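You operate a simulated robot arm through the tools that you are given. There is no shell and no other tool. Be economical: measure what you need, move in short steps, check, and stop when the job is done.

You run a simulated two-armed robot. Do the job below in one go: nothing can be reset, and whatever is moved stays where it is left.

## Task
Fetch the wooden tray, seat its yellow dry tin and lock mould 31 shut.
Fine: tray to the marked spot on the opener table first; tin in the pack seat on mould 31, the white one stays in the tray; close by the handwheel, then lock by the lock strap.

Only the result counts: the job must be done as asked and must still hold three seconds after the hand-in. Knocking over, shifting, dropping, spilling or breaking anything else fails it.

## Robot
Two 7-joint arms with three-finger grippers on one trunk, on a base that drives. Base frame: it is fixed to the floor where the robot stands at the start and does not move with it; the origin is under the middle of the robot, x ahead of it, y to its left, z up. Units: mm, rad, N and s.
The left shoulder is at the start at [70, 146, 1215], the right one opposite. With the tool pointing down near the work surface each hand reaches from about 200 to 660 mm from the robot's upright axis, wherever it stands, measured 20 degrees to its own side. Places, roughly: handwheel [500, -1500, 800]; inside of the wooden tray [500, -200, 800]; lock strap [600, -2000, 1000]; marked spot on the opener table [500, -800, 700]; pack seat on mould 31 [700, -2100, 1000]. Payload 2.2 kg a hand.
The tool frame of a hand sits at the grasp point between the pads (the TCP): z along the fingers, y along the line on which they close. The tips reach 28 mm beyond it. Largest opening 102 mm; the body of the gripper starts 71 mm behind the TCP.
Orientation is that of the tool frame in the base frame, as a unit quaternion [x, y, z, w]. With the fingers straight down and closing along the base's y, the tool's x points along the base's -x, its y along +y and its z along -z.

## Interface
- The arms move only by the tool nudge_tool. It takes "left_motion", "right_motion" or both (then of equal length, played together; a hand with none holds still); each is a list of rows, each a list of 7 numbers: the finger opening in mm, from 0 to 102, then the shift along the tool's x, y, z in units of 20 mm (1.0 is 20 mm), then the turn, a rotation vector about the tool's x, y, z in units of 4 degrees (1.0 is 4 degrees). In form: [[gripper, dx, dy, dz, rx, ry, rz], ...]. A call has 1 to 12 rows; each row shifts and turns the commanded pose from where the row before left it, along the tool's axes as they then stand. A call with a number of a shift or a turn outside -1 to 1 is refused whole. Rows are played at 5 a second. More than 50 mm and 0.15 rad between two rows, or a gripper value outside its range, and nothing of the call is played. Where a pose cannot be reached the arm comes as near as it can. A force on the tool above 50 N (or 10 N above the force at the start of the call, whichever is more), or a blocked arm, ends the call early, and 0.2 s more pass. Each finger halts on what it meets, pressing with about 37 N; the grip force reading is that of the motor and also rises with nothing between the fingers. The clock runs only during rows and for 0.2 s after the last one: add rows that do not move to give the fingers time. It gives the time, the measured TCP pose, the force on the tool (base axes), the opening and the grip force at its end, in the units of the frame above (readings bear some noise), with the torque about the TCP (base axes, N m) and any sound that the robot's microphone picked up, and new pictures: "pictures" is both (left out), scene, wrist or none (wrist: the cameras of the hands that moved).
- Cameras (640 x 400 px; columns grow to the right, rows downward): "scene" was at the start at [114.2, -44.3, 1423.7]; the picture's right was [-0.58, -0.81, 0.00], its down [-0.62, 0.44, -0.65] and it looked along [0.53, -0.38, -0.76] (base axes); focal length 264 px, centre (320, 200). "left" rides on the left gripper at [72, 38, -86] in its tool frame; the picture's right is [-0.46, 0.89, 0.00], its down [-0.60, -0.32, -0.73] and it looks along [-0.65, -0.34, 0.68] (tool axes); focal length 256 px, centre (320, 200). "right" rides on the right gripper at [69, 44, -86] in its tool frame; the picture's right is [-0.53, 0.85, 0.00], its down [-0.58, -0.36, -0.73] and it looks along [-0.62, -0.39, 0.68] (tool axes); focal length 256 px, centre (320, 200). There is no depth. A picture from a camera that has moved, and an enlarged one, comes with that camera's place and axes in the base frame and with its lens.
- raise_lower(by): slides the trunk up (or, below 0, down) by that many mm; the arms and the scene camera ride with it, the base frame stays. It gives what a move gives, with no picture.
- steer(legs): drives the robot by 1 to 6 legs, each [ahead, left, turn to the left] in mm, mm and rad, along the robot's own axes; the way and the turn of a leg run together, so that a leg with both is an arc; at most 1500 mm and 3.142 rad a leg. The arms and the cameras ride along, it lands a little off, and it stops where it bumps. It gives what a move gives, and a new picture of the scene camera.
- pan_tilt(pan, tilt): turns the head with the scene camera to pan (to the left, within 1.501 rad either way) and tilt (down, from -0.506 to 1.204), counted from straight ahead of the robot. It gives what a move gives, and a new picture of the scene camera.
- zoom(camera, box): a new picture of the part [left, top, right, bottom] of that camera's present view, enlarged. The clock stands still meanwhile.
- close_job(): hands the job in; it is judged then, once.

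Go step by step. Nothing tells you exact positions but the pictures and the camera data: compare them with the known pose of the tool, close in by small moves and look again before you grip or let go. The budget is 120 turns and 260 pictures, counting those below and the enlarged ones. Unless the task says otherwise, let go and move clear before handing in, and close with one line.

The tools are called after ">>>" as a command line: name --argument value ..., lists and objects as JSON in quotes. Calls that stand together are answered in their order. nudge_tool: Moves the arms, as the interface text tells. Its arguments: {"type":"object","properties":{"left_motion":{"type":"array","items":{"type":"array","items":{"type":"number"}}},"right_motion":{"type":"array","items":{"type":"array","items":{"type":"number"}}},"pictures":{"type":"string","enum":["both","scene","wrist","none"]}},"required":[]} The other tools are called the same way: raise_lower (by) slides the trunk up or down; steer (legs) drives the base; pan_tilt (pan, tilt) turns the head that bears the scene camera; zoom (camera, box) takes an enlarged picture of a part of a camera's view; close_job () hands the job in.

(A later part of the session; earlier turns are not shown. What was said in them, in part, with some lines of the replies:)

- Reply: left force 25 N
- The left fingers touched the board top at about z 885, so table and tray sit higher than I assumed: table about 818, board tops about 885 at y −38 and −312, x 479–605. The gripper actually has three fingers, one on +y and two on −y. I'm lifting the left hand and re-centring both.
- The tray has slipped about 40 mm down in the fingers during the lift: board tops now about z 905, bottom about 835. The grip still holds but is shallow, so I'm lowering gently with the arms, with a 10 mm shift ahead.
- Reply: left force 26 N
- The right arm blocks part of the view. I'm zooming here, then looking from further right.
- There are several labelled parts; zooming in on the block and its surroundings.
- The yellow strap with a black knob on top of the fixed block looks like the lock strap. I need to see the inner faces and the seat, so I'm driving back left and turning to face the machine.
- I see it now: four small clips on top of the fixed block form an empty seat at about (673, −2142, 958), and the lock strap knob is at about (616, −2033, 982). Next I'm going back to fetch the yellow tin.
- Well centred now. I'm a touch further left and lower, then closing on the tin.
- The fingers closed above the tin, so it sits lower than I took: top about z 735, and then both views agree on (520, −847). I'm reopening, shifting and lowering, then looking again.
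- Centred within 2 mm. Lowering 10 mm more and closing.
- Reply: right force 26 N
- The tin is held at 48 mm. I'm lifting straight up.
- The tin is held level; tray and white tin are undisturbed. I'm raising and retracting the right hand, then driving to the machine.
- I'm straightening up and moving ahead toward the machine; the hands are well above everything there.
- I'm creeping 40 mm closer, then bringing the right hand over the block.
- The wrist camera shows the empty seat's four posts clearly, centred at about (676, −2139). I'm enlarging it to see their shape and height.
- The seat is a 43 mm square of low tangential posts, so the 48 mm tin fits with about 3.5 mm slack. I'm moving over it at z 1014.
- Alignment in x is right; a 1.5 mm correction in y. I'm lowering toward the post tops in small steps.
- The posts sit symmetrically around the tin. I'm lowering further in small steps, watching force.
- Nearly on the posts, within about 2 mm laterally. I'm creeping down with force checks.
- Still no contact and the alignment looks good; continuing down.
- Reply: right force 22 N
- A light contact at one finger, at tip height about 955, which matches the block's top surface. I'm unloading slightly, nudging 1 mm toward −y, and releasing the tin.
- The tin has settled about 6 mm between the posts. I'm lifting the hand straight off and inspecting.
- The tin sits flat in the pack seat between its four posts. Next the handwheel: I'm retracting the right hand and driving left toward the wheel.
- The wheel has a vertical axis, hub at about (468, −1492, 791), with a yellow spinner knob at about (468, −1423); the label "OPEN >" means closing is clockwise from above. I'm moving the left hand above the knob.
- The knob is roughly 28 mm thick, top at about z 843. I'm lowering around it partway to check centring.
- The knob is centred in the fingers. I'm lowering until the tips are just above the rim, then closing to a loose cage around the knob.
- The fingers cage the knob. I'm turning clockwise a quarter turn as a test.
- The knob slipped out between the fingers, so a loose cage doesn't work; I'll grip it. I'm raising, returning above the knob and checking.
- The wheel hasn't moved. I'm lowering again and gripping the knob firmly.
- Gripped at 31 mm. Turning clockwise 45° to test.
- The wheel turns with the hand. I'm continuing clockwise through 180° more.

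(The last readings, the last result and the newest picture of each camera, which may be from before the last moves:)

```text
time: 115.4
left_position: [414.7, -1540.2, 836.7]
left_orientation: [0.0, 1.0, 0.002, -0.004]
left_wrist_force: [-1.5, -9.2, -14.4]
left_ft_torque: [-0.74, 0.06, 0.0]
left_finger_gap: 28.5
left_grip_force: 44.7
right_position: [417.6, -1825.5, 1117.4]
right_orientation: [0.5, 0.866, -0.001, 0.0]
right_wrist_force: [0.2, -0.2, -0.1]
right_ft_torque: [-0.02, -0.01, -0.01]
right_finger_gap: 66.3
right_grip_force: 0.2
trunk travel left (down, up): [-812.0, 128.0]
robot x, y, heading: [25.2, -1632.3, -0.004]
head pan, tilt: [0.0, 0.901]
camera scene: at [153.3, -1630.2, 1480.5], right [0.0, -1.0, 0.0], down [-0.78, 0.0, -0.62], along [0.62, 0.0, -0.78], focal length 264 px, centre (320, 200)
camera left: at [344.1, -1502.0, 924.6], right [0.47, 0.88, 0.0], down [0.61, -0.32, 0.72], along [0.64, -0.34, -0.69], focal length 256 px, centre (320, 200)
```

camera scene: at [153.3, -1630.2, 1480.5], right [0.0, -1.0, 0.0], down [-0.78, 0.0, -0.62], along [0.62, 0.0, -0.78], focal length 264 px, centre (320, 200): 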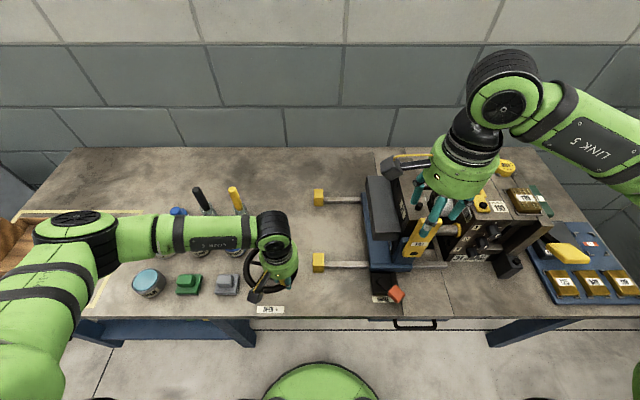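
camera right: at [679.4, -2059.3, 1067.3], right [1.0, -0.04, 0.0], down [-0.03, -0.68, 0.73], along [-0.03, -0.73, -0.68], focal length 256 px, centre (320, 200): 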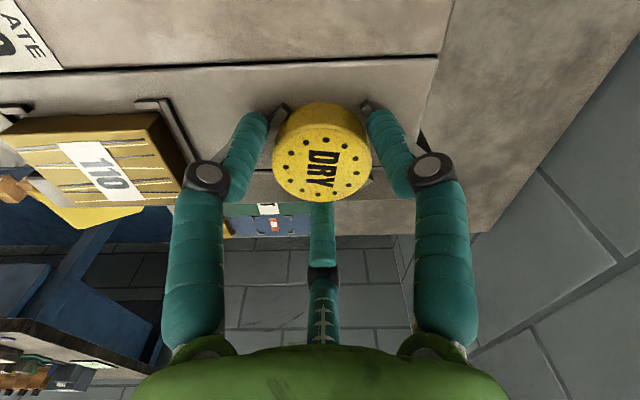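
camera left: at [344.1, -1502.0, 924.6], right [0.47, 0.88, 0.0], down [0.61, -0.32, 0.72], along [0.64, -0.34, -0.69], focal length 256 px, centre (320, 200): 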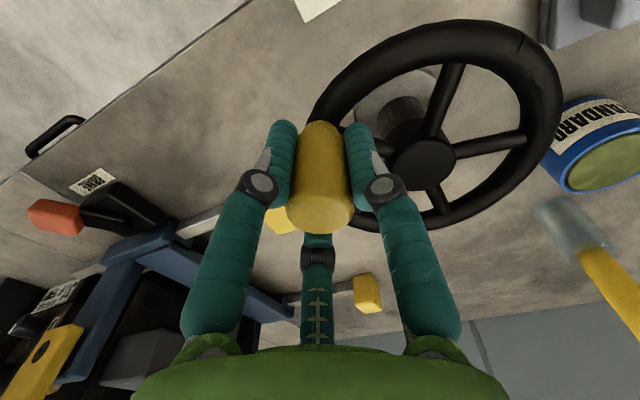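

The plate is moving toward the fixed half, about 70 mm so far. Another half turn.

>>> nudge_tool --left_motion '[[0, 0.532, 0.694, 0, 0, 0, 0], [0, 0.335, 0.808, 0, 0, 0, 0], [0, 0.114, 0.867, 0, 0, 0, 0], [0, -0.114, 0.867, 0, 0, 0, 0], [0, -0.335, 0.808, 0, 0, 0, 0], [0, -0.532, 0.694, 0, 0, 0, 0], [0, -0.694, 0.532, 0, 0, 0, 0], [0, -0.808, 0.335, 0, 0, 0, 0], [0, -0.867, 0.114, 0, 0, 0, 0]]' --pictures "both"

>>> zoom --camera "scene" --box '[340, 140, 560, 320]'

```text
time: 117.4
left_position: [464.0, -1425.7, 837.5]
left_orientation: [0.0, 1.0, 0.001, -0.002]
left_wrist_force: [-6.6, -6.4, -11.2]
left_ft_torque: [-0.39, 0.11, 0.03]
left_finger_gap: 28.3
left_grip_force: 44.9
right_position: [418.6, -1825.1, 1118.1]
right_orientation: [0.5, 0.866, -0.001, 0.0]
right_wrist_force: [0.0, -0.4, -0.4]
right_ft_torque: [0.02, 0.0, 0.04]
right_finger_gap: 65.7
right_grip_force: 0.0
trunk travel left (down, up): [-812.0, 128.0]
robot x, y, heading: [24.4, -1627.9, 0.004]
head pan, tilt: [0.0, 0.901]
camera scene: at [153.8, -1630.7, 1480.7], right [0.0, -1.0, 0.0], down [-0.78, 0.0, -0.62], along [0.62, 0.0, -0.78], focal length 264 px, centre (320, 200)
camera left: at [391.9, -1387.6, 924.4], right [0.47, 0.88, 0.0], down [0.61, -0.32, 0.73], along [0.64, -0.34, -0.69], focal length 256 px, centre (320, 200)
```

scene: 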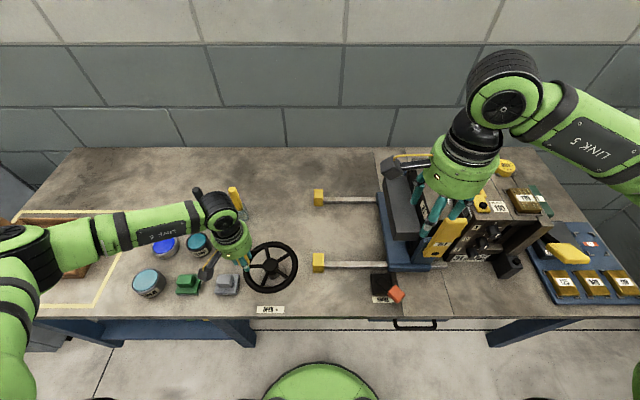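
left: 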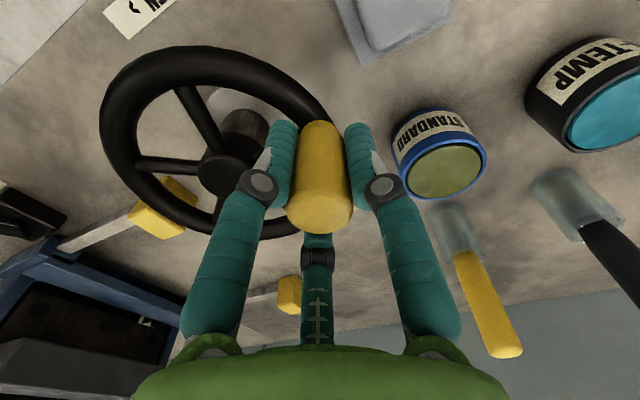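

```text
2.22 times, centred on (450, 230) of scene
camera zoom: at [153.8, -1630.7, 1480.7], right [0.0, -1.0, 0.0], down [-0.78, 0.0, -0.62], along [0.62, 0.0, -0.78], focal length 586 px, centre (31, 133)
```

zoom: 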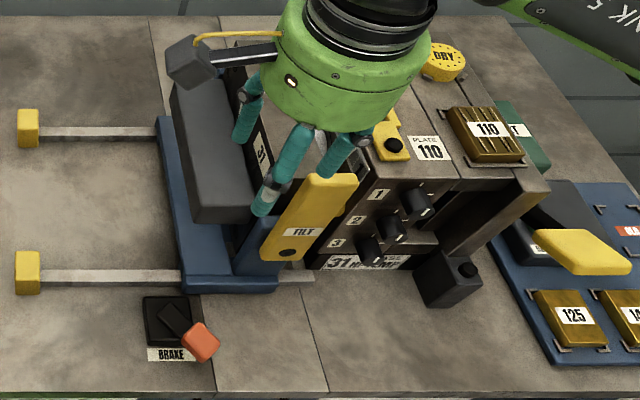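

The plate is nearly at the fixed half. I'm moving the right hand back out of the view to see the remaining gap.

>>> nudge_tool --right_motion '[[66, 0.3, -0.5, -0.8, 0, 0, 0], [66, 0.5, -0.86, -0.5, 0, 0, 0], [66, 0.5, -0.86, 0, 0, 0, 0], [66, 0.5, -0.86, 0, 0, 0, 0], [66, 0.5, -0.86, 0, 0, 0, 0], [66, 0.5, -0.86, 0, 0, 0, 0], [66, 0.5, -0.86, 0, 0, 0, 0]]' --pictures "none"

>>> zoom --camera "scene" --box '[340, 140, 560, 320]'

```text
time: 119.0
left_position: [463.2, -1426.0, 838.2]
left_orientation: [0.001, 1.0, 0.001, -0.001]
left_wrist_force: [-4.7, -7.1, -14.7]
left_ft_torque: [0.01, -0.05, -0.01]
left_finger_gap: 28.1
left_grip_force: 45.3
right_position: [313.2, -1821.6, 1151.5]
right_orientation: [0.5, 0.866, -0.002, 0.0]
right_wrist_force: [-0.1, 0.2, -0.2]
right_ft_torque: [0.02, 0.05, -0.01]
right_finger_gap: 66.2
right_grip_force: 0.0
right hand out of reach, approached as far as the arm can: row 6, 7
trunk travel left (down, up): [-812.0, 128.0]
robot x, y, heading: [28.1, -1624.8, 0.002]
head pan, tilt: [0.0, 0.901]
```

```text
2.22 times, centred on (450, 230) of scene
camera zoom: at [153.7, -1630.4, 1480.7], right [0.0, -1.0, 0.0], down [-0.78, 0.0, -0.62], along [0.62, 0.0, -0.78], focal length 586 px, centre (31, 133)
```

zoom: 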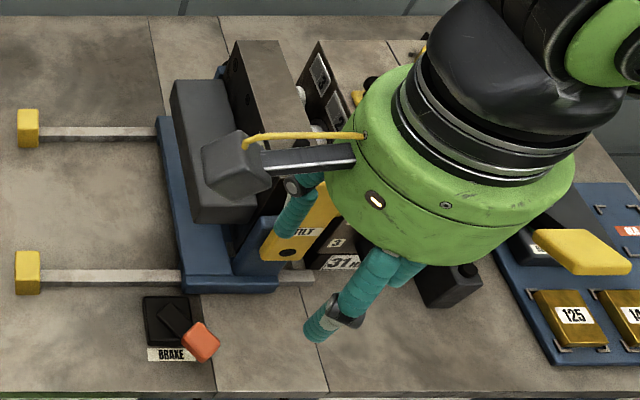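

About 30 mm remain. I'm turning another quarter turn, watching for the end stop.

>>> nudge_tool --left_motion '[[0, -0.867, -0.114, 0, 0, 0, 0], [0, -0.808, -0.335, 0, 0, 0, 0], [0, -0.694, -0.532, 0, 0, 0, 0], [0, -0.532, -0.694, 0, 0, 0, 0], [0, 0, 0, 0, 0, 0, 0]]' --pictures "scene"

>>> zoom --camera "scene" --box '[340, 140, 560, 320]'

```text
time: 120.2
left_position: [521.8, -1457.9, 837.7]
left_orientation: [0.0, 1.0, 0.002, 0.0]
left_wrist_force: [-7.2, 1.2, -0.9]
left_ft_torque: [0.96, 0.66, -0.01]
left_finger_gap: 28.4
left_grip_force: 44.6
right_position: [309.8, -1821.9, 1153.7]
right_orientation: [0.5, 0.866, -0.001, 0.001]
right_wrist_force: [-0.1, 0.9, 0.3]
right_ft_torque: [0.0, 0.04, -0.01]
right_finger_gap: 65.8
right_grip_force: 0.1
trunk travel left (down, up): [-812.0, 128.0]
robot x, y, heading: [28.7, -1634.1, -0.001]
head pan, tilt: [0.0, 0.901]
camera scene: at [151.3, -1629.5, 1481.0], right [0.0, -1.0, 0.0], down [-0.78, 0.0, -0.62], along [0.62, 0.0, -0.78], focal length 264 px, centre (320, 200)
```

scene: 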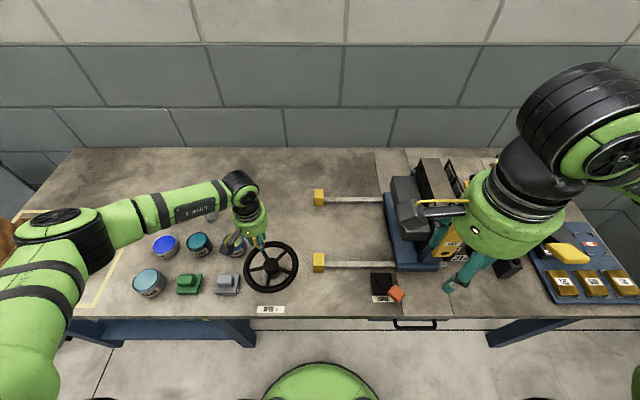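

```text
2.22 times, centred on (450, 230) of scene
camera zoom: at [151.3, -1629.5, 1481.0], right [0.0, -1.0, 0.0], down [-0.78, 0.0, -0.62], along [0.62, 0.0, -0.78], focal length 586 px, centre (31, 133)
```

zoom: 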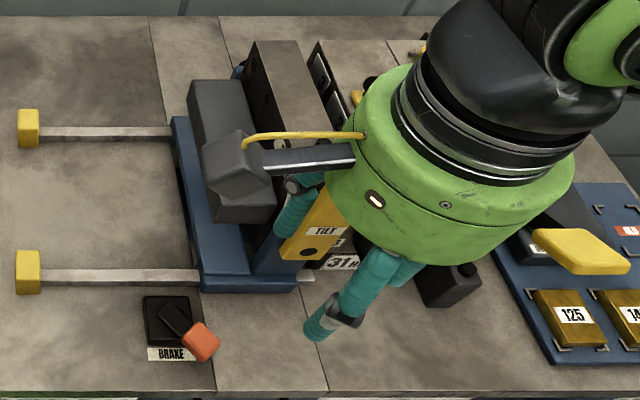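

Still closing smoothly. Another 60°.

>>> nudge_tool --left_motion '[[0, -0.335, -0.808, 0, 0, 0, 0], [0, -0.114, -0.867, 0, 0, 0, 0], [0, 0.114, -0.867, 0, 0, 0, 0], [0, 0.335, -0.808, 0, 0, 0, 0], [0, 0, 0, 0, 0, 0, 0]]' --pictures "none"

>>> zoom --camera "scene" --box '[370, 140, 500, 290]'

```text
time: 121.4
left_position: [523.2, -1526.8, 837.2]
left_orientation: [0.0, 1.0, -0.001, 0.002]
left_wrist_force: [8.7, 3.8, 2.3]
left_ft_torque: [0.07, -1.03, -0.02]
left_finger_gap: 28.3
left_grip_force: 44.7
right_position: [312.3, -1820.3, 1151.5]
right_orientation: [0.499, 0.867, -0.002, 0.0]
right_wrist_force: [-0.3, -0.5, -0.2]
right_ft_torque: [0.0, 0.0, 0.01]
right_finger_gap: 65.9
right_grip_force: 0.0
trunk travel left (down, up): [-812.0, 128.0]
robot x, y, heading: [28.6, -1627.3, -0.005]
head pan, tilt: [0.0, 0.901]
```

```text
2.67 times, centred on (435, 215) of scene
camera zoom: at [154.2, -1628.7, 1480.7], right [0.0, -1.0, 0.0], down [-0.78, 0.0, -0.62], along [0.62, 0.0, -0.78], focal length 703 px, centre (13, 160)
```

zoom: 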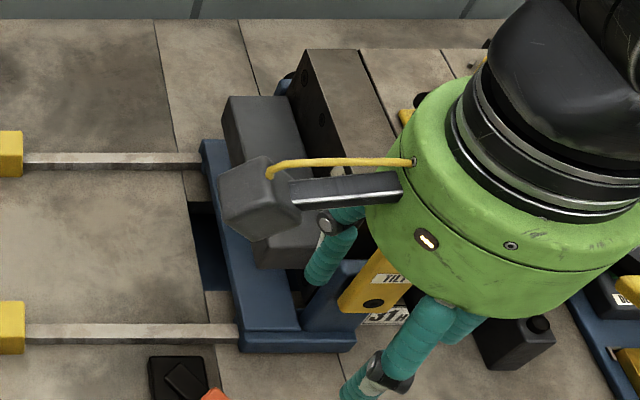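

The halves now look adjacent. I'm continuing gently until the stop is felt.

>>> nudge_tool --left_motion '[[0, 0.532, -0.694, 0, 0, 0, 0], [0, 0.694, -0.532, 0, 0, 0, 0], [0, 0, 0, 0, 0, 0, 0]]' --pictures "wrist"

>>> zoom --camera "scene" --box '[370, 140, 500, 290]'

```text
time: 121.9
left_position: [522.9, -1527.4, 839.1]
left_orientation: [-0.011, 1.0, 0.014, 0.014]
left_wrist_force: [14.9, 7.9, -17.5]
left_ft_torque: [-1.71, -0.43, 0.0]
left_finger_gap: 28.7
left_grip_force: 45.0
right_position: [315.6, -1820.1, 1149.4]
right_orientation: [0.5, 0.866, -0.003, -0.001]
right_wrist_force: [-0.8, -0.9, 0.3]
right_ft_torque: [0.07, -0.06, -0.02]
right_finger_gap: 65.9
right_grip_force: 0.1
trunk travel left (down, up): [-812.0, 128.0]
robot x, y, heading: [27.0, -1630.2, -0.002]
head pan, tilt: [0.0, 0.901]
stopped in row 2 (left hand): the force on the tool passed its limit at 54 N (the readings are from after the stop); the commanded pose is now the measured one
camera left: at [449.0, -1492.1, 922.8], right [0.45, 0.89, 0.04], down [0.59, -0.33, 0.74], along [0.67, -0.31, -0.67], focal length 256 px, centre (320, 200)
```

left: 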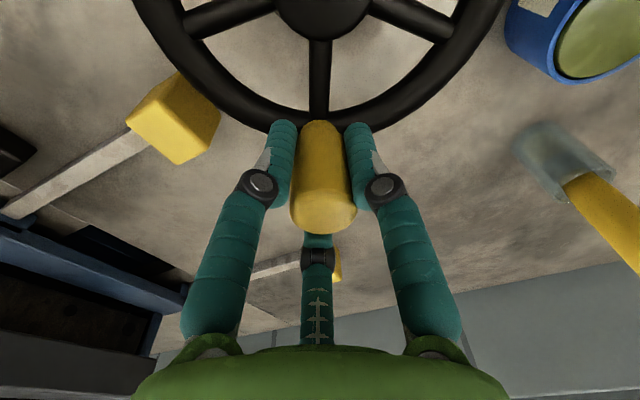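

```text
2.67 times, centred on (435, 215) of scene
camera zoom: at [156.8, -1629.4, 1479.9], right [0.0, -1.0, 0.0], down [-0.79, 0.0, -0.62], along [0.62, 0.0, -0.79], focal length 703 px, centre (13, 160)
```

zoom: 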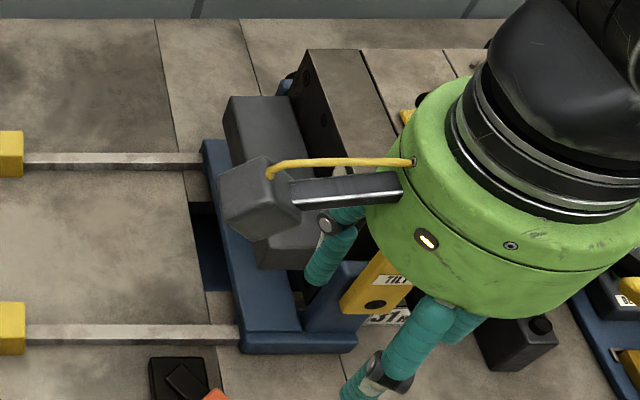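

The end stop stopped the wheel: the mould is closed. I'm releasing the knob and raising the left hand.

>>> nudge_tool --left_motion '[[20, 0, 0, 0, 0, 0, 0], [40, 0, 0, 0, 0, 0, 0], [62, 0, 0, 0, 0, 0, 0], [62, 0, 0, -0.8, 0, 0, 0], [62, 0, 0, -1, 0, 0, 0], [62, 0, 0, -1, 0, 0, 0], [62, 0, 0, -1, 0, 0, 0], [62, 0, 0, -1, 0, 0, 0], [62, 0.8, 0.5, -1, 0, 0, 0], [62, 0.9, 0.5, -1, 0, 0, 0], [62, 0.9, 0.5, -1, 0, 0, 0], [62, 0.9, 0.5, -1, 0, 0, 0]]' --pictures "none"

>>> nudge_tool --left_motion '[[62, 0.8, 0.4, -1, 0, 0, 0], [62, 0.9, 0.4, -1, 0, 0, 0], [62, 0.9, 0.4, -1, 0, 0, 0], [62, 0.9, 0.4, 0, 0, 0, 0]]' --pictures "none"

>>> steer --legs '[[-60, 0, 0], [0, -240, 0]]'

```text
time: 124.5
left_position: [439.6, -1492.8, 1014.5]
left_orientation: [-0.007, 1.0, 0.011, 0.014]
left_wrist_force: [0.3, 0.7, 0.2]
left_ft_torque: [-0.01, 0.0, -0.01]
left_finger_gap: 62.0
left_grip_force: 0.1
right_position: [311.4, -1821.1, 1151.9]
right_orientation: [0.499, 0.866, -0.002, 0.001]
right_wrist_force: [-0.1, -0.6, 0.2]
right_ft_torque: [0.01, 0.0, 0.02]
right_finger_gap: 66.0
right_grip_force: 0.1
trunk travel left (down, up): [-812.0, 128.0]
robot x, y, heading: [27.1, -1629.2, 0.002]
head pan, tilt: [0.0, 0.901]
```

```text
time: 125.5
left_position: [371.1, -1465.2, 1074.1]
left_orientation: [-0.008, 1.0, 0.011, 0.014]
left_wrist_force: [-0.6, -0.3, 0.7]
left_ft_torque: [0.0, -0.01, 0.02]
left_finger_gap: 62.4
left_grip_force: 0.0
right_position: [311.9, -1820.3, 1152.8]
right_orientation: [0.499, 0.867, -0.002, 0.001]
right_wrist_force: [0.1, 0.5, -0.1]
right_ft_torque: [-0.03, -0.02, 0.02]
right_finger_gap: 65.7
right_grip_force: 0.1
trunk travel left (down, up): [-812.0, 128.0]
robot x, y, heading: [27.2, -1632.8, -0.004]
head pan, tilt: [0.0, 0.901]
```

```text
time: 127.9
left_position: [311.7, -1704.4, 1072.8]
left_orientation: [-0.006, 1.0, 0.011, 0.014]
left_wrist_force: [0.3, 0.4, -0.3]
left_ft_torque: [0.01, -0.03, 0.01]
left_finger_gap: 62.2
left_grip_force: 0.0
right_position: [251.7, -2059.3, 1151.9]
right_orientation: [0.5, 0.866, -0.002, 0.0]
right_wrist_force: [0.0, -0.2, 0.6]
right_ft_torque: [-0.04, 0.03, 0.0]
right_finger_gap: 66.2
right_grip_force: 0.0
trunk travel left (down, up): [-812.0, 128.0]
robot x, y, heading: [-36.0, -1868.4, 0.0]
head pan, tilt: [0.0, 0.901]
camera scene: at [92.1, -1867.3, 1480.9], right [0.0, -1.0, 0.0], down [-0.78, 0.0, -0.62], along [0.62, 0.0, -0.78], focal length 264 px, centre (320, 200)
```

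scene: 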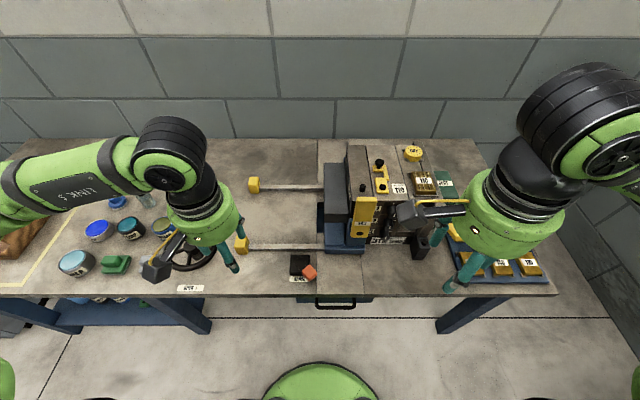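

>>> zoom --camera "scene" --box '[320, 130, 460, 250]'

```text
3.33 times, centred on (390, 190) of scene
camera zoom: at [92.1, -1867.3, 1480.9], right [0.0, -1.0, 0.0], down [-0.78, 0.0, -0.62], along [0.62, 0.0, -0.78], focal length 879 px, centre (87, 233)
```

zoom: 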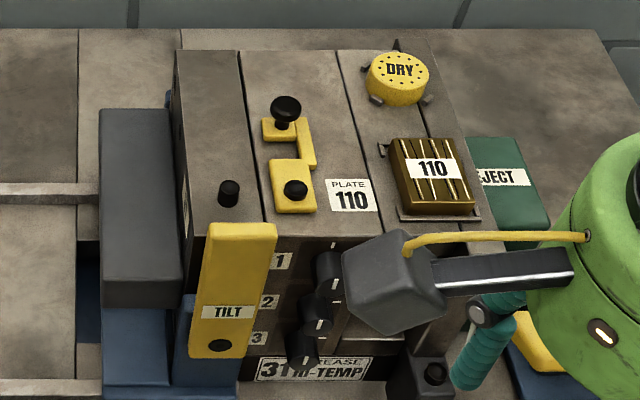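

The mould is closed: plate 31 meets the fixed half, and the tin is still seated. The strap pivots at about (539, −2028), its knob is at (623, −2030), and the pin on plate 31 is at (539, −1976), so the strap must swing 90° toward +y. I'm moving in with the right hand.

>>> steer --legs '[[110, 0, 0]]'

>>> nudge_tool --right_motion '[[66, -0.44, 1, 0, 0, 0, 0], [66, -0.44, 1, 0, 0, 0, 0], [66, -0.44, 1, 0, 0, 0, 0], [66, -0.44, 1, 0, 0, 0, 0], [66, -0.44, 1, 0, 0, 0, 0], [66, -0.44, 1, 0, 0, 0, 0], [66, -0.44, 1, 0, 0, 0, 0], [66, -0.44, 1, 0, 0, 0, 0], [66, -0.44, 1, 0, 0, 0, 0], [66, -0.44, 1, 0.5, 0, 0, 0], [66, -0.44, 1, 0.8, 0, 0, 0], [66, -0.44, 1, 0.8, 0, 0, 0]]' --pictures "both"

```text
time: 129.1
left_position: [420.5, -1707.1, 1074.6]
left_orientation: [-0.006, 1.0, 0.009, 0.014]
left_wrist_force: [-0.5, 0.5, 0.2]
left_ft_torque: [0.01, -0.01, 0.01]
left_finger_gap: 61.9
left_grip_force: 0.0
right_position: [361.3, -2061.4, 1151.9]
right_orientation: [0.501, 0.865, -0.002, 0.002]
right_wrist_force: [0.3, 0.0, -0.2]
right_ft_torque: [0.0, 0.0, -0.04]
right_finger_gap: 65.9
right_grip_force: 0.0
trunk travel left (down, up): [-812.0, 128.0]
robot x, y, heading: [78.3, -1870.7, -0.005]
head pan, tilt: [0.0, 0.901]
camera scene: at [201.0, -1869.9, 1481.1], right [0.0, -1.0, 0.0], down [-0.78, 0.0, -0.62], along [0.62, 0.0, -0.78], focal length 264 px, centre (320, 200)
```

scene: 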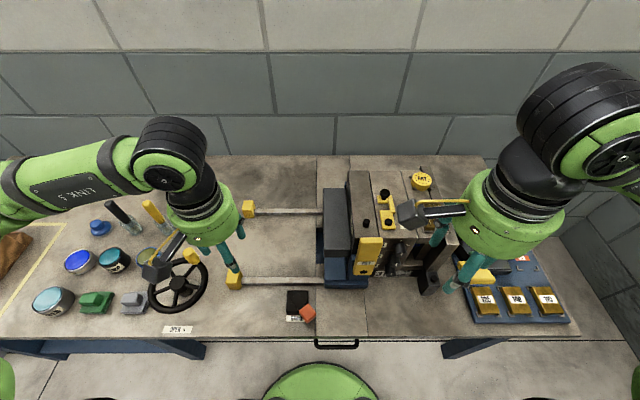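

```text
time: 131.7
left_position: [424.0, -1706.8, 1073.1]
left_orientation: [-0.006, 1.0, 0.01, 0.013]
left_wrist_force: [0.1, 0.5, -0.3]
left_ft_torque: [0.01, 0.01, 0.0]
left_finger_gap: 62.3
left_grip_force: 0.2
right_position: [623.2, -2036.2, 1109.6]
right_orientation: [0.5, 0.866, -0.002, 0.0]
right_wrist_force: [1.3, 0.4, -0.4]
right_ft_torque: [0.04, -0.01, 0.0]
right_finger_gap: 65.7
right_grip_force: 0.0
trunk travel left (down, up): [-812.0, 128.0]
robot x, y, heading: [75.1, -1872.6, -0.003]
head pan, tilt: [0.0, 0.901]
camera scene: at [204.9, -1869.5, 1480.7], right [0.0, -1.0, 0.0], down [-0.78, 0.0, -0.62], along [0.62, 0.0, -0.78], focal length 264 px, centre (320, 200)
camera right: at [627.6, -1952.7, 1195.1], right [1.0, -0.04, 0.0], down [-0.03, -0.68, 0.73], along [-0.03, -0.73, -0.68], focal length 256 px, centre (320, 200)
```

scene: 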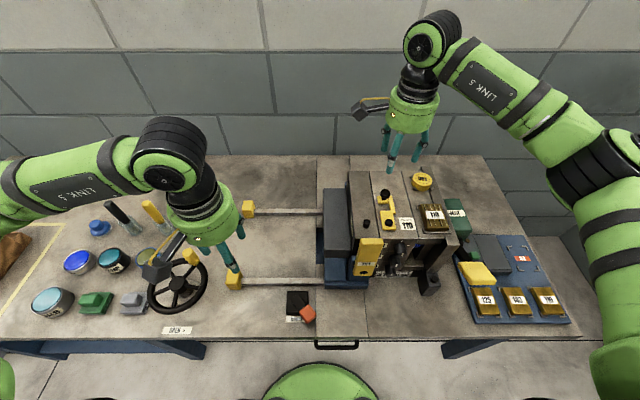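
right: 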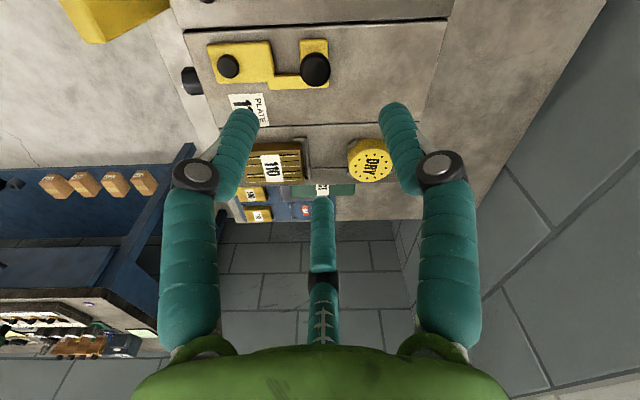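

The wrist camera sees the strap well; zooming in on it.

>>> zoom --camera "right" --box '[180, 0, 350, 120]'

>>> zoom --camera "scene" --box '[335, 160, 455, 260]'

```text
3.33 times, centred on (265, 60) of right
camera zoom: at [627.6, -1952.7, 1195.1], right [1.0, -0.04, 0.0], down [-0.03, -0.68, 0.73], along [-0.03, -0.73, -0.68], focal length 853 px, centre (503, 667)
```

zoom: 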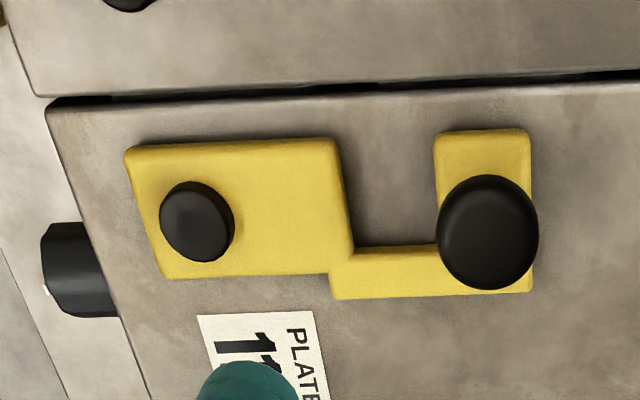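

```text
4.00 times, centred on (395, 210) of scene
camera zoom: at [204.9, -1869.5, 1480.7], right [0.0, -1.0, 0.0], down [-0.78, 0.0, -0.62], along [0.62, 0.0, -0.78], focal length 1055 px, centre (20, 160)
```

zoom: 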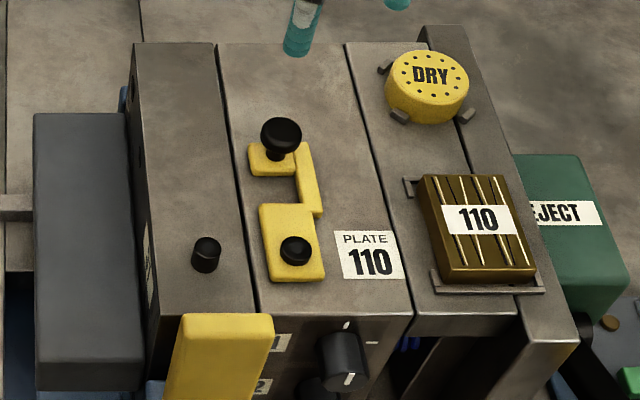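

The knob's ball is at about (619, −2031, 984), swing radius about 72 mm, and the hook's notch lies 49 mm from the pivot, matching the pin. I'm lowering the right hand over the ball.

>>> nudge_tool --right_motion '[[60, 0.34, -0.03, 0.8, 0, 0, 0], [60, 0, 0, 0.8, 0, 0, 0], [60, 0, 0, 0.8, 0, 0, 0], [60, 0, 0, 0.8, 0, 0, 0], [60, 0, 0, 0.8, 0, 0, 0], [60, 0, 0, 0, 0, 0, 0]]' --pictures "wrist"

>>> zoom --camera "scene" --box '[335, 130, 455, 230]'

```text
time: 133.1
left_position: [422.5, -1708.7, 1073.5]
left_orientation: [-0.005, 1.0, 0.01, 0.013]
left_wrist_force: [0.2, -0.4, -0.1]
left_ft_torque: [-0.01, 0.02, -0.02]
left_finger_gap: 61.9
left_grip_force: 0.1
right_position: [618.4, -2029.5, 1029.4]
right_orientation: [0.501, 0.865, -0.001, 0.0]
right_wrist_force: [-0.3, -0.4, 0.5]
right_ft_torque: [0.0, 0.02, 0.0]
right_finger_gap: 60.1
right_grip_force: 0.0
trunk travel left (down, up): [-812.0, 128.0]
robot x, y, heading: [77.0, -1867.7, -0.002]
head pan, tilt: [0.0, 0.901]
camera right: at [622.5, -1946.8, 1114.4], right [1.0, -0.04, 0.0], down [-0.03, -0.68, 0.73], along [-0.03, -0.73, -0.68], focal length 256 px, centre (320, 200)
```

right: 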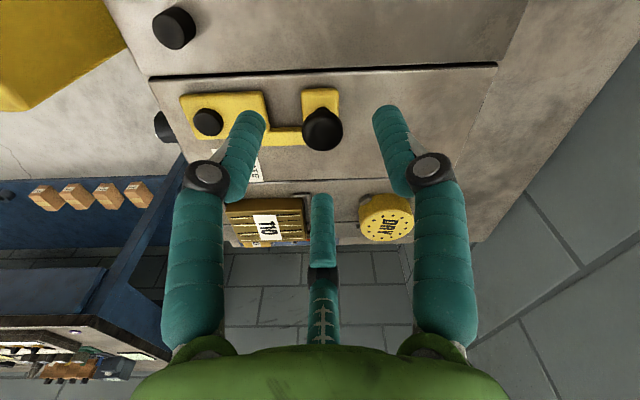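

```text
4.00 times, centred on (395, 180) of scene
camera zoom: at [203.4, -1870.0, 1480.9], right [0.0, -1.0, 0.0], down [-0.78, 0.0, -0.62], along [0.62, 0.0, -0.78], focal length 1055 px, centre (20, 280)
```

zoom: 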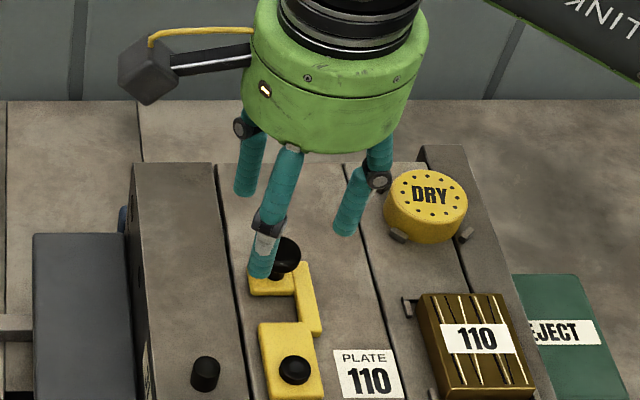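

The ball is right under the TCP. Lowering to z 998 and closing on it.

>>> nudge_tool --right_motion '[[60, -0.03, 0.06, 0.8, 0, 0, 0], [60, 0, 0, 0.75, 0, 0, 0], [60, 0, 0, 0, 0, 0, 0], [40, 0, 0, 0, 0, 0, 0], [25, 0, 0, 0, 0, 0, 0], [0, 0, 0, 0, 0, 0, 0], [0, 0, 0, 0, 0, 0, 0]]' --pictures "wrist"

>>> zoom --camera "scene" --box '[335, 150, 435, 240]'

```text
time: 134.7
left_position: [424.1, -1707.3, 1074.1]
left_orientation: [-0.005, 1.0, 0.011, 0.012]
left_wrist_force: [-0.4, 0.0, 0.1]
left_ft_torque: [0.01, 0.01, 0.0]
left_finger_gap: 62.1
left_grip_force: 0.1
right_position: [619.6, -2028.2, 996.1]
right_orientation: [0.501, 0.865, -0.003, 0.0]
right_wrist_force: [0.6, -1.6, -1.4]
right_ft_torque: [-0.1, -0.06, 0.02]
right_finger_gap: 24.1
right_grip_force: 45.1
trunk travel left (down, up): [-812.0, 128.0]
robot x, y, heading: [75.6, -1872.0, 0.0]
head pan, tilt: [0.0, 0.901]
camera right: at [623.6, -1946.6, 1082.3], right [1.0, -0.04, 0.0], down [-0.03, -0.68, 0.73], along [-0.03, -0.73, -0.68], focal length 256 px, centre (320, 200)
```

right: 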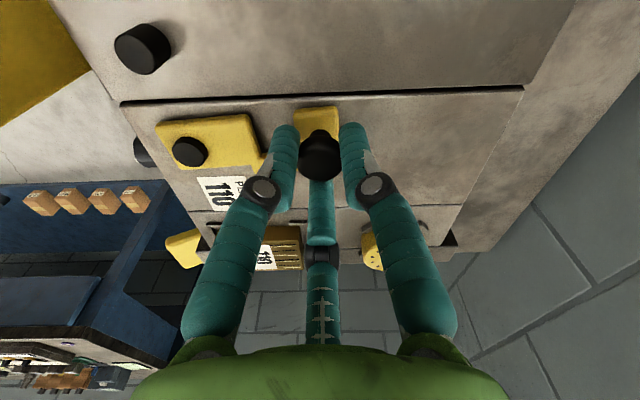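

```text
4.44 times, centred on (385, 195) of scene
camera zoom: at [203.9, -1870.4, 1480.8], right [0.0, -1.0, 0.0], down [-0.78, 0.0, -0.62], along [0.62, 0.0, -0.78], focal length 1172 px, centre (31, 222)
```

zoom: 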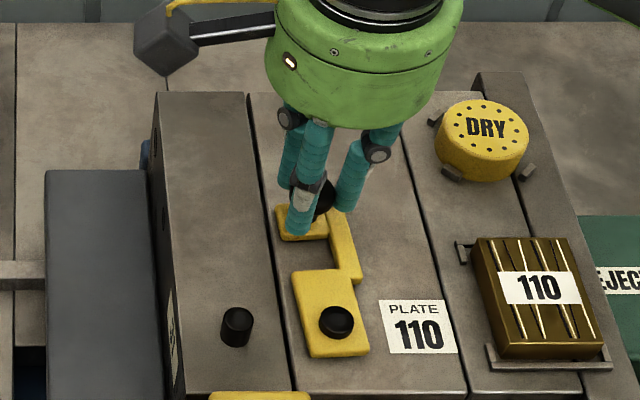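

Gripped on the ball (24 mm). I'm swinging the strap about its pivot, first 60°.

>>> nudge_tool --right_motion '[[0, 0.553, 0.258, 0, 0, 0, 0], [0, 0.589, 0.158, 0, 0, 0, 0], [0, 0.608, 0.053, 0, 0, 0, 0], [0, 0.608, -0.053, 0, 0, 0, 0], [0, 0.589, -0.158, 0, 0, 0, 0], [0, 0.553, -0.258, 0, 0, 0, 0], [0, 0, 0, 0, 0, 0, 0]]' --pictures "wrist"

>>> zoom --camera "scene" --box '[335, 150, 435, 240]'

```text
time: 136.3
left_position: [423.9, -1708.2, 1073.1]
left_orientation: [-0.005, 1.0, 0.012, 0.013]
left_wrist_force: [-0.1, -0.8, -0.1]
left_ft_torque: [0.02, 0.02, 0.01]
left_finger_gap: 61.8
left_grip_force: 0.1
right_position: [584.2, -1969.4, 996.4]
right_orientation: [0.501, 0.866, -0.002, -0.001]
right_wrist_force: [-1.3, -7.9, -6.0]
right_ft_torque: [-0.21, -0.2, 0.24]
right_finger_gap: 23.8
right_grip_force: 45.5
trunk travel left (down, up): [-812.0, 128.0]
robot x, y, heading: [82.1, -1869.9, -0.004]
head pan, tilt: [0.0, 0.901]
camera right: at [588.3, -1887.2, 1083.2], right [1.0, -0.04, 0.0], down [-0.03, -0.68, 0.73], along [-0.03, -0.73, -0.68], focal length 256 px, centre (320, 200)
```

right: 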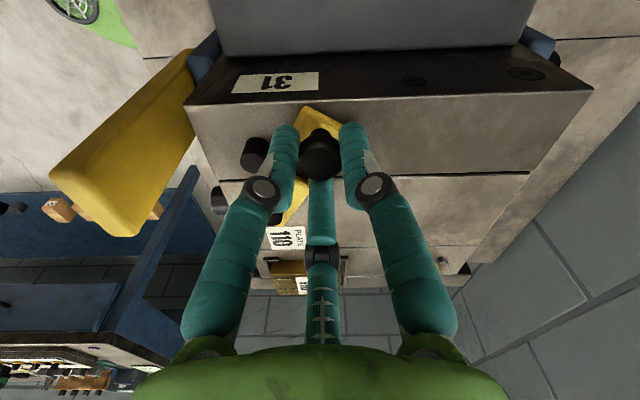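

```text
4.44 times, centred on (385, 195) of scene
camera zoom: at [204.1, -1872.1, 1480.8], right [0.0, -1.0, 0.0], down [-0.78, 0.0, -0.62], along [0.62, 0.0, -0.78], focal length 1172 px, centre (31, 222)
```

zoom: 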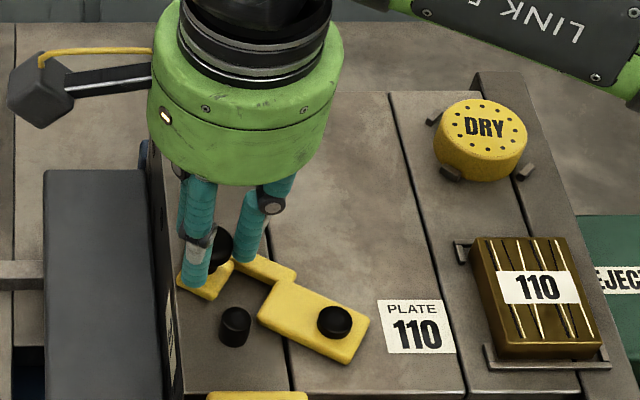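

The strap has swung 60°. One finger would come close to the pin, so I'm regripping the ball 8 mm higher before finishing the swing.

>>> nudge_tool --right_motion '[[36, 0, 0, 0, 0, 0, 0], [36, 0, 0, 0, 0, 0, 0], [36, 0, 0, -0.42, 0, 0, 0], [15, 0, 0, 0, 0, 0, 0], [0, 0, 0, 0, 0, 0, 0], [0, 0.5, -0.35, 0, 0, 0, 0], [0, 0.431, -0.431, 0, 0, 0, 0], [0, 0, 0, 0, 0, 0, 0]]' --pictures "wrist"

>>> zoom --camera "scene" --box '[335, 150, 435, 240]'

```text
time: 138.1
left_position: [420.7, -1707.0, 1074.6]
left_orientation: [-0.006, 1.0, 0.011, 0.014]
left_wrist_force: [-0.7, 0.3, 1.1]
left_ft_torque: [-0.02, -0.04, 0.02]
left_finger_gap: 62.2
left_grip_force: 0.0
right_position: [563.0, -1960.3, 1009.3]
right_orientation: [0.501, 0.865, 0.001, 0.003]
right_wrist_force: [6.7, -4.2, 24.4]
right_ft_torque: [-0.16, -0.45, 0.47]
right_finger_gap: 21.5
right_grip_force: 44.5
trunk travel left (down, up): [-812.0, 128.0]
robot x, y, heading: [80.1, -1871.4, -0.007]
head pan, tilt: [0.0, 0.901]
camera right: at [565.5, -1878.2, 1095.2], right [1.0, -0.04, 0.01], down [-0.03, -0.68, 0.73], along [-0.03, -0.73, -0.68], focal length 256 px, centre (320, 200)
```

right: 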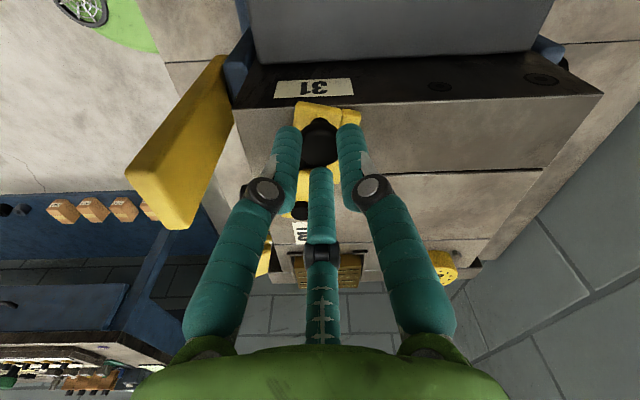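

```text
4.44 times, centred on (385, 195) of scene
camera zoom: at [201.4, -1870.4, 1481.3], right [0.0, -1.0, 0.0], down [-0.78, 0.0, -0.62], along [0.62, 0.0, -0.78], focal length 1172 px, centre (31, 222)
```

zoom: 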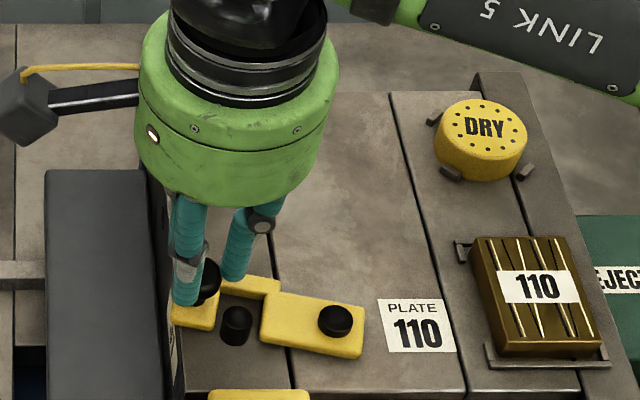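

The strap is about 80° round with the pin in its notch, but the fingers have ridden up the ball. I'm letting go, rising, and will push the ball the rest of the way with closed fingers from the +x side.

>>> nudge_tool --right_motion '[[40, 0, 0, 0, 0, 0, 0], [60, 0, 0, 0, 0, 0, 0], [60, 0, 0, -1, 0, 0, 0], [60, 0, 0, -1, 0, 0, 0], [40, -0.56, 0.97, 0, 0, 0, 0], [20, -0.56, 0.97, 0, 0, 0, 0], [0, 0, 0, 0, 0, 0, 0], [0, 0, 0, 0, 0, 0, 0]]' --pictures "wrist"

>>> zoom --camera "scene" --box '[335, 150, 435, 240]'

```text
time: 139.9
left_position: [423.4, -1706.8, 1074.2]
left_orientation: [-0.006, 1.0, 0.012, 0.013]
left_wrist_force: [0.2, 0.5, 0.1]
left_ft_torque: [0.03, 0.0, 0.01]
left_finger_gap: 61.9
left_grip_force: 0.0
right_position: [608.4, -1959.7, 1047.1]
right_orientation: [0.501, 0.865, -0.002, 0.001]
right_wrist_force: [0.3, -0.5, -0.4]
right_ft_torque: [-0.02, 0.01, 0.0]
right_finger_gap: 2.1
right_grip_force: 31.3
trunk travel left (down, up): [-812.0, 128.0]
robot x, y, heading: [78.7, -1872.4, -0.006]
head pan, tilt: [0.0, 0.901]
camera right: at [611.6, -1876.8, 1133.7], right [1.0, -0.04, 0.0], down [-0.03, -0.68, 0.73], along [-0.03, -0.73, -0.68], focal length 256 px, centre (320, 200)
```

right: 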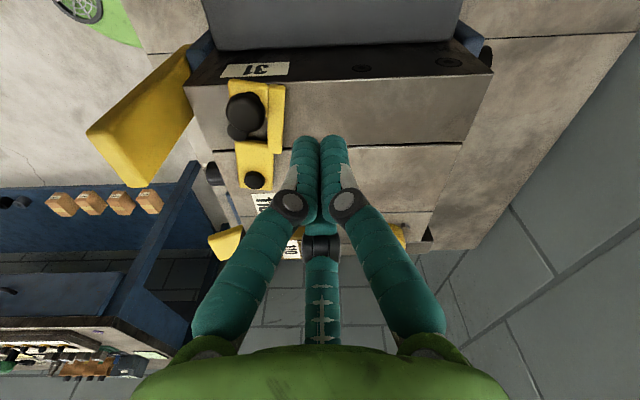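

```text
4.44 times, centred on (385, 195) of scene
camera zoom: at [203.7, -1870.1, 1480.8], right [0.0, -1.0, 0.0], down [-0.78, 0.0, -0.62], along [0.62, 0.0, -0.78], focal length 1172 px, centre (31, 222)
```

zoom: 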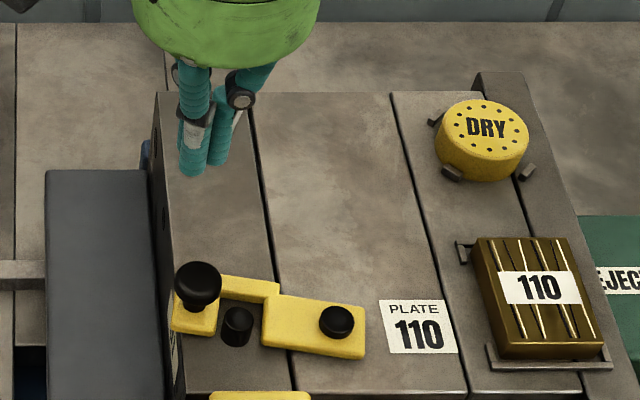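

The strap lacks about 6–8° to be straight across. I'm lowering the closed fingers beside the ball and pushing it toward −x.

>>> nudge_tool --right_motion '[[0, 0, 0, 0.8, 0, 0, 0], [0, 0, 0, 0.8, 0, 0, 0], [0, 0, 0, 0.65, 0, 0, 0], [0, 0.25, -0.433, 0, 0, 0, 0], [0, 0.25, -0.433, 0, 0, 0, 0], [0, 0.15, -0.26, 0, 0, 0, 0], [0, 0.1, -0.173, 0, 0, 0, 0], [0, 0, 0, 0, 0, 0, 0]]' --pictures "none"

>>> zoom --camera "scene" --box '[335, 150, 435, 240]'

```text
time: 141.7
left_position: [423.7, -1707.4, 1074.0]
left_orientation: [-0.006, 1.0, 0.01, 0.013]
left_wrist_force: [-0.8, 0.2, 0.0]
left_ft_torque: [0.02, -0.03, -0.04]
left_finger_gap: 61.6
left_grip_force: 0.1
right_position: [576.4, -1960.2, 1001.2]
right_orientation: [0.5, 0.866, -0.002, 0.0]
right_wrist_force: [-0.3, -0.2, 1.1]
right_ft_torque: [0.01, 0.01, 0.02]
right_finger_gap: 2.1
right_grip_force: 31.5
trunk travel left (down, up): [-812.0, 128.0]
robot x, y, heading: [78.5, -1871.2, -0.005]
head pan, tilt: [0.0, 0.901]
```

```text
4.44 times, centred on (385, 195) of scene
camera zoom: at [203.7, -1870.0, 1480.8], right [0.0, -1.0, 0.0], down [-0.78, 0.0, -0.62], along [0.62, 0.0, -0.78], focal length 1172 px, centre (31, 222)
```

zoom: 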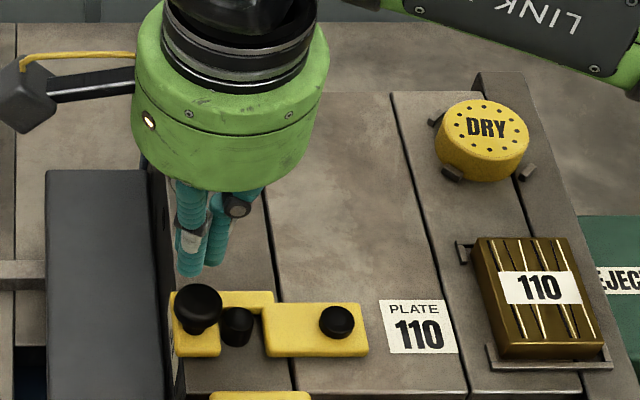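

The strap is now straight across with the pin in its hook. I'm pushing a few mm more to feel the stop.

>>> nudge_tool --right_motion '[[0, 0.08, -0.13, 0, 0, 0, 0], [0, 0, 0, 0, 0, 0, 0]]' --pictures "none"

>>> nudge_tool --right_motion '[[0, 0.08, -0.13, 0, 0, 0, 0], [0, 0, 0, 0, 0, 0, 0]]' --pictures "none"

>>> zoom --camera "scene" --box '[335, 150, 435, 240]'

```text
time: 142.3
left_position: [422.4, -1707.4, 1072.5]
left_orientation: [-0.005, 1.0, 0.01, 0.014]
left_wrist_force: [0.5, 0.1, -0.6]
left_ft_torque: [0.0, -0.03, 0.02]
left_finger_gap: 62.1
left_grip_force: 0.0
right_position: [573.7, -1959.4, 1001.9]
right_orientation: [0.501, 0.865, -0.002, 0.001]
right_wrist_force: [-0.7, -0.3, 0.1]
right_ft_torque: [-0.01, 0.01, 0.0]
right_finger_gap: 2.2
right_grip_force: 31.5
trunk travel left (down, up): [-812.0, 128.0]
robot x, y, heading: [72.9, -1867.6, -0.005]
head pan, tilt: [0.0, 0.901]
```

```text
time: 142.9
left_position: [423.8, -1706.6, 1073.8]
left_orientation: [-0.006, 1.0, 0.011, 0.013]
left_wrist_force: [0.1, 0.9, 0.4]
left_ft_torque: [0.01, -0.01, 0.0]
left_finger_gap: 62.0
left_grip_force: 0.1
right_position: [571.8, -1958.8, 1001.8]
right_orientation: [0.501, 0.866, -0.002, -0.001]
right_wrist_force: [0.8, 0.0, 0.4]
right_ft_torque: [-0.02, 0.0, 0.01]
right_finger_gap: 1.9
right_grip_force: 31.9
trunk travel left (down, up): [-812.0, 128.0]
robot x, y, heading: [76.8, -1869.7, -0.008]
head pan, tilt: [0.0, 0.901]
```

```text
4.44 times, centred on (385, 195) of scene
camera zoom: at [203.7, -1870.0, 1480.8], right [0.0, -1.0, 0.0], down [-0.78, 0.0, -0.62], along [0.62, 0.0, -0.78], focal length 1172 px, centre (31, 222)
```

zoom: 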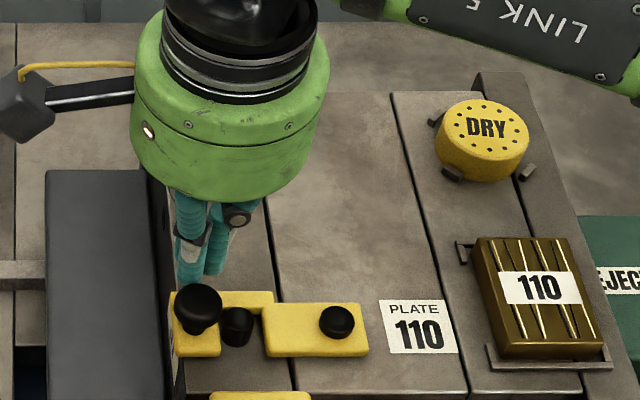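

The strap seems to have snapped straight across. One more small push to confirm the stop.

>>> nudge_tool --right_motion '[[0, 0.1, -0.173, 0, 0, 0, 0], [0, 0.1, -0.173, 0, 0, 0, 0], [0, 0.05, -0.087, 0, 0, 0, 0], [0, 0, 0, 0, 0, 0, 0]]' --pictures "none"

>>> zoom --camera "scene" --box '[335, 150, 435, 240]'

```text
time: 143.9
left_position: [428.4, -1706.9, 1071.5]
left_orientation: [-0.006, 1.0, 0.011, 0.011]
left_wrist_force: [0.3, 0.0, 0.3]
left_ft_torque: [0.0, 0.01, 0.02]
left_finger_gap: 61.9
left_grip_force: 0.0
right_position: [569.3, -1958.8, 1000.7]
right_orientation: [0.502, 0.865, 0.0, 0.004]
right_wrist_force: [28.3, 0.8, 5.6]
right_ft_torque: [0.35, -0.58, 0.0]
right_finger_gap: 1.9
right_grip_force: 31.7
trunk travel left (down, up): [-812.0, 128.0]
robot x, y, heading: [76.7, -1868.1, -0.007]
head pan, tilt: [0.0, 0.901]
```

```text
4.44 times, centred on (385, 195) of scene
camera zoom: at [211.0, -1869.7, 1480.2], right [0.0, -1.0, 0.0], down [-0.79, 0.0, -0.62], along [0.62, 0.0, -0.79], focal length 1172 px, centre (31, 222)
```

zoom: 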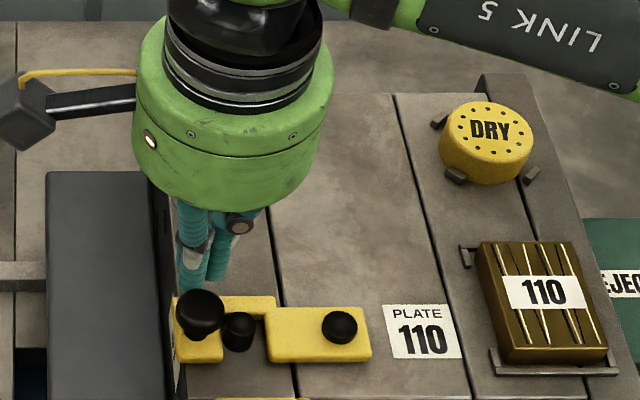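

The ball resists 28 N, so the strap is home against its stop. I'm withdrawing the right hand and taking a final look.

>>> nudge_tool --right_motion '[[0, -0.25, 0.433, 0, 0, 0, 0], [0, -0.25, 0.433, 0, 0, 0, 0], [0, 0, 0, -1, 0, 0, 0], [0, 0, 0, -1, 0, 0, 0], [0, 0, 0, -1, 0, 0, 0], [0, 0, 0, -1, 0, 0, 0], [0, 0, 0, -1, 0, 0, 0], [0, 0, 0, -1, 0, 0, 0], [10, 0.5, -0.86, 0, 0, 0, 0], [20, 0.5, -0.86, 0, 0, 0, 0], [30, 0.5, -0.86, 0, 0, 0, 0], [40, 0.5, -0.86, 0, 0, 0, 0]]' --pictures "none"

>>> steer --legs '[[-150, 0, 0]]'

>>> zoom --camera "scene" --box '[310, 110, 490, 260]'

>>> pan_tilt --pan 0.85 --tilt 0.45

```text
time: 146.5
left_position: [422.5, -1708.5, 1074.5]
left_orientation: [-0.006, 1.0, 0.011, 0.014]
left_wrist_force: [-0.2, 0.3, -0.2]
left_ft_torque: [0.02, -0.01, -0.01]
left_finger_gap: 61.9
left_grip_force: 0.0
right_position: [500.0, -1959.6, 1118.6]
right_orientation: [0.5, 0.866, -0.001, 0.001]
right_wrist_force: [0.0, -0.3, -0.3]
right_ft_torque: [-0.01, 0.01, -0.02]
right_finger_gap: 39.7
right_grip_force: 0.0
trunk travel left (down, up): [-812.0, 128.0]
robot x, y, heading: [76.8, -1869.2, -0.002]
head pan, tilt: [0.0, 0.901]
```

```text
time: 147.8
left_position: [273.6, -1705.9, 1071.9]
left_orientation: [-0.006, 1.0, 0.011, 0.012]
left_wrist_force: [0.9, 0.0, -1.1]
left_ft_torque: [-0.05, 0.03, -0.01]
left_finger_gap: 62.3
left_grip_force: 0.1
right_position: [351.1, -1959.8, 1117.9]
right_orientation: [0.501, 0.865, -0.003, -0.002]
right_wrist_force: [0.0, 0.4, -0.7]
right_ft_torque: [0.02, 0.01, 0.04]
right_finger_gap: 40.2
right_grip_force: 0.1
trunk travel left (down, up): [-812.0, 128.0]
robot x, y, heading: [-72.5, -1868.9, -0.004]
head pan, tilt: [0.0, 0.901]
camera scene: at [54.9, -1869.5, 1480.4], right [0.0, -1.0, 0.0], down [-0.79, 0.0, -0.62], along [0.62, 0.0, -0.79], focal length 264 px, centre (320, 200)
```

scene: 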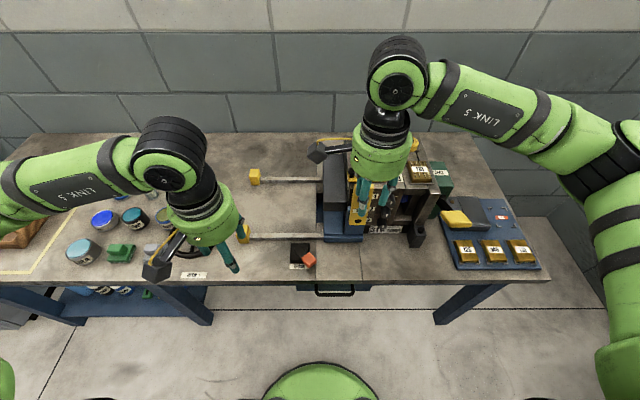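

```text
2.67 times, centred on (400, 185) of scene
camera zoom: at [54.9, -1869.5, 1480.4], right [0.0, -1.0, 0.0], down [-0.79, 0.0, -0.62], along [0.62, 0.0, -0.79], focal length 703 px, centre (107, 240)
```

zoom: 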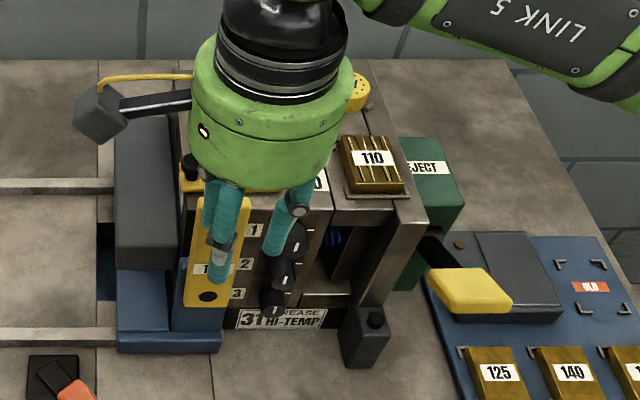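

```text
time: 149.0
left_position: [270.0, -1706.5, 1072.5]
left_orientation: [-0.005, 1.0, 0.01, 0.013]
left_wrist_force: [0.1, -0.7, 0.3]
left_ft_torque: [-0.04, 0.01, 0.03]
left_finger_gap: 61.9
left_grip_force: 0.0
right_position: [349.3, -1959.1, 1118.5]
right_orientation: [0.501, 0.865, -0.002, 0.0]
right_wrist_force: [0.1, 0.5, -0.2]
right_ft_torque: [0.04, 0.05, 0.0]
right_finger_gap: 40.1
right_grip_force: 0.1
trunk travel left (down, up): [-812.0, 128.0]
robot x, y, heading: [-74.8, -1865.4, -0.007]
head pan, tilt: [0.85, 0.45]
camera scene: at [37.3, -1800.5, 1519.1], right [0.75, -0.66, 0.0], down [-0.29, -0.33, -0.9], along [0.6, 0.67, -0.44], focal length 264 px, centre (320, 200)
```

scene: 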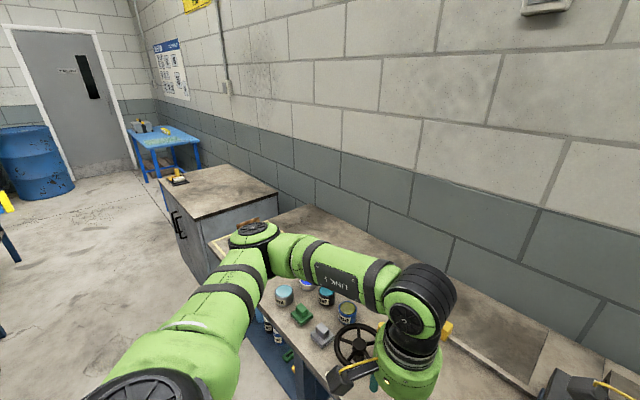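

The tray is on its spot, the tin is in the seat, the mould is closed, the strap is home and both hands are clear. I'm handing in.

>>> close_job

```text
The job is handed in.
```

The job is handed in: the tray is on the marked spot with the white tin in it, and the yellow tin is in the pack seat on mould 31. The mould is closed to the handwheel's stop and locked by the strap, which held against a push of about 28 N.
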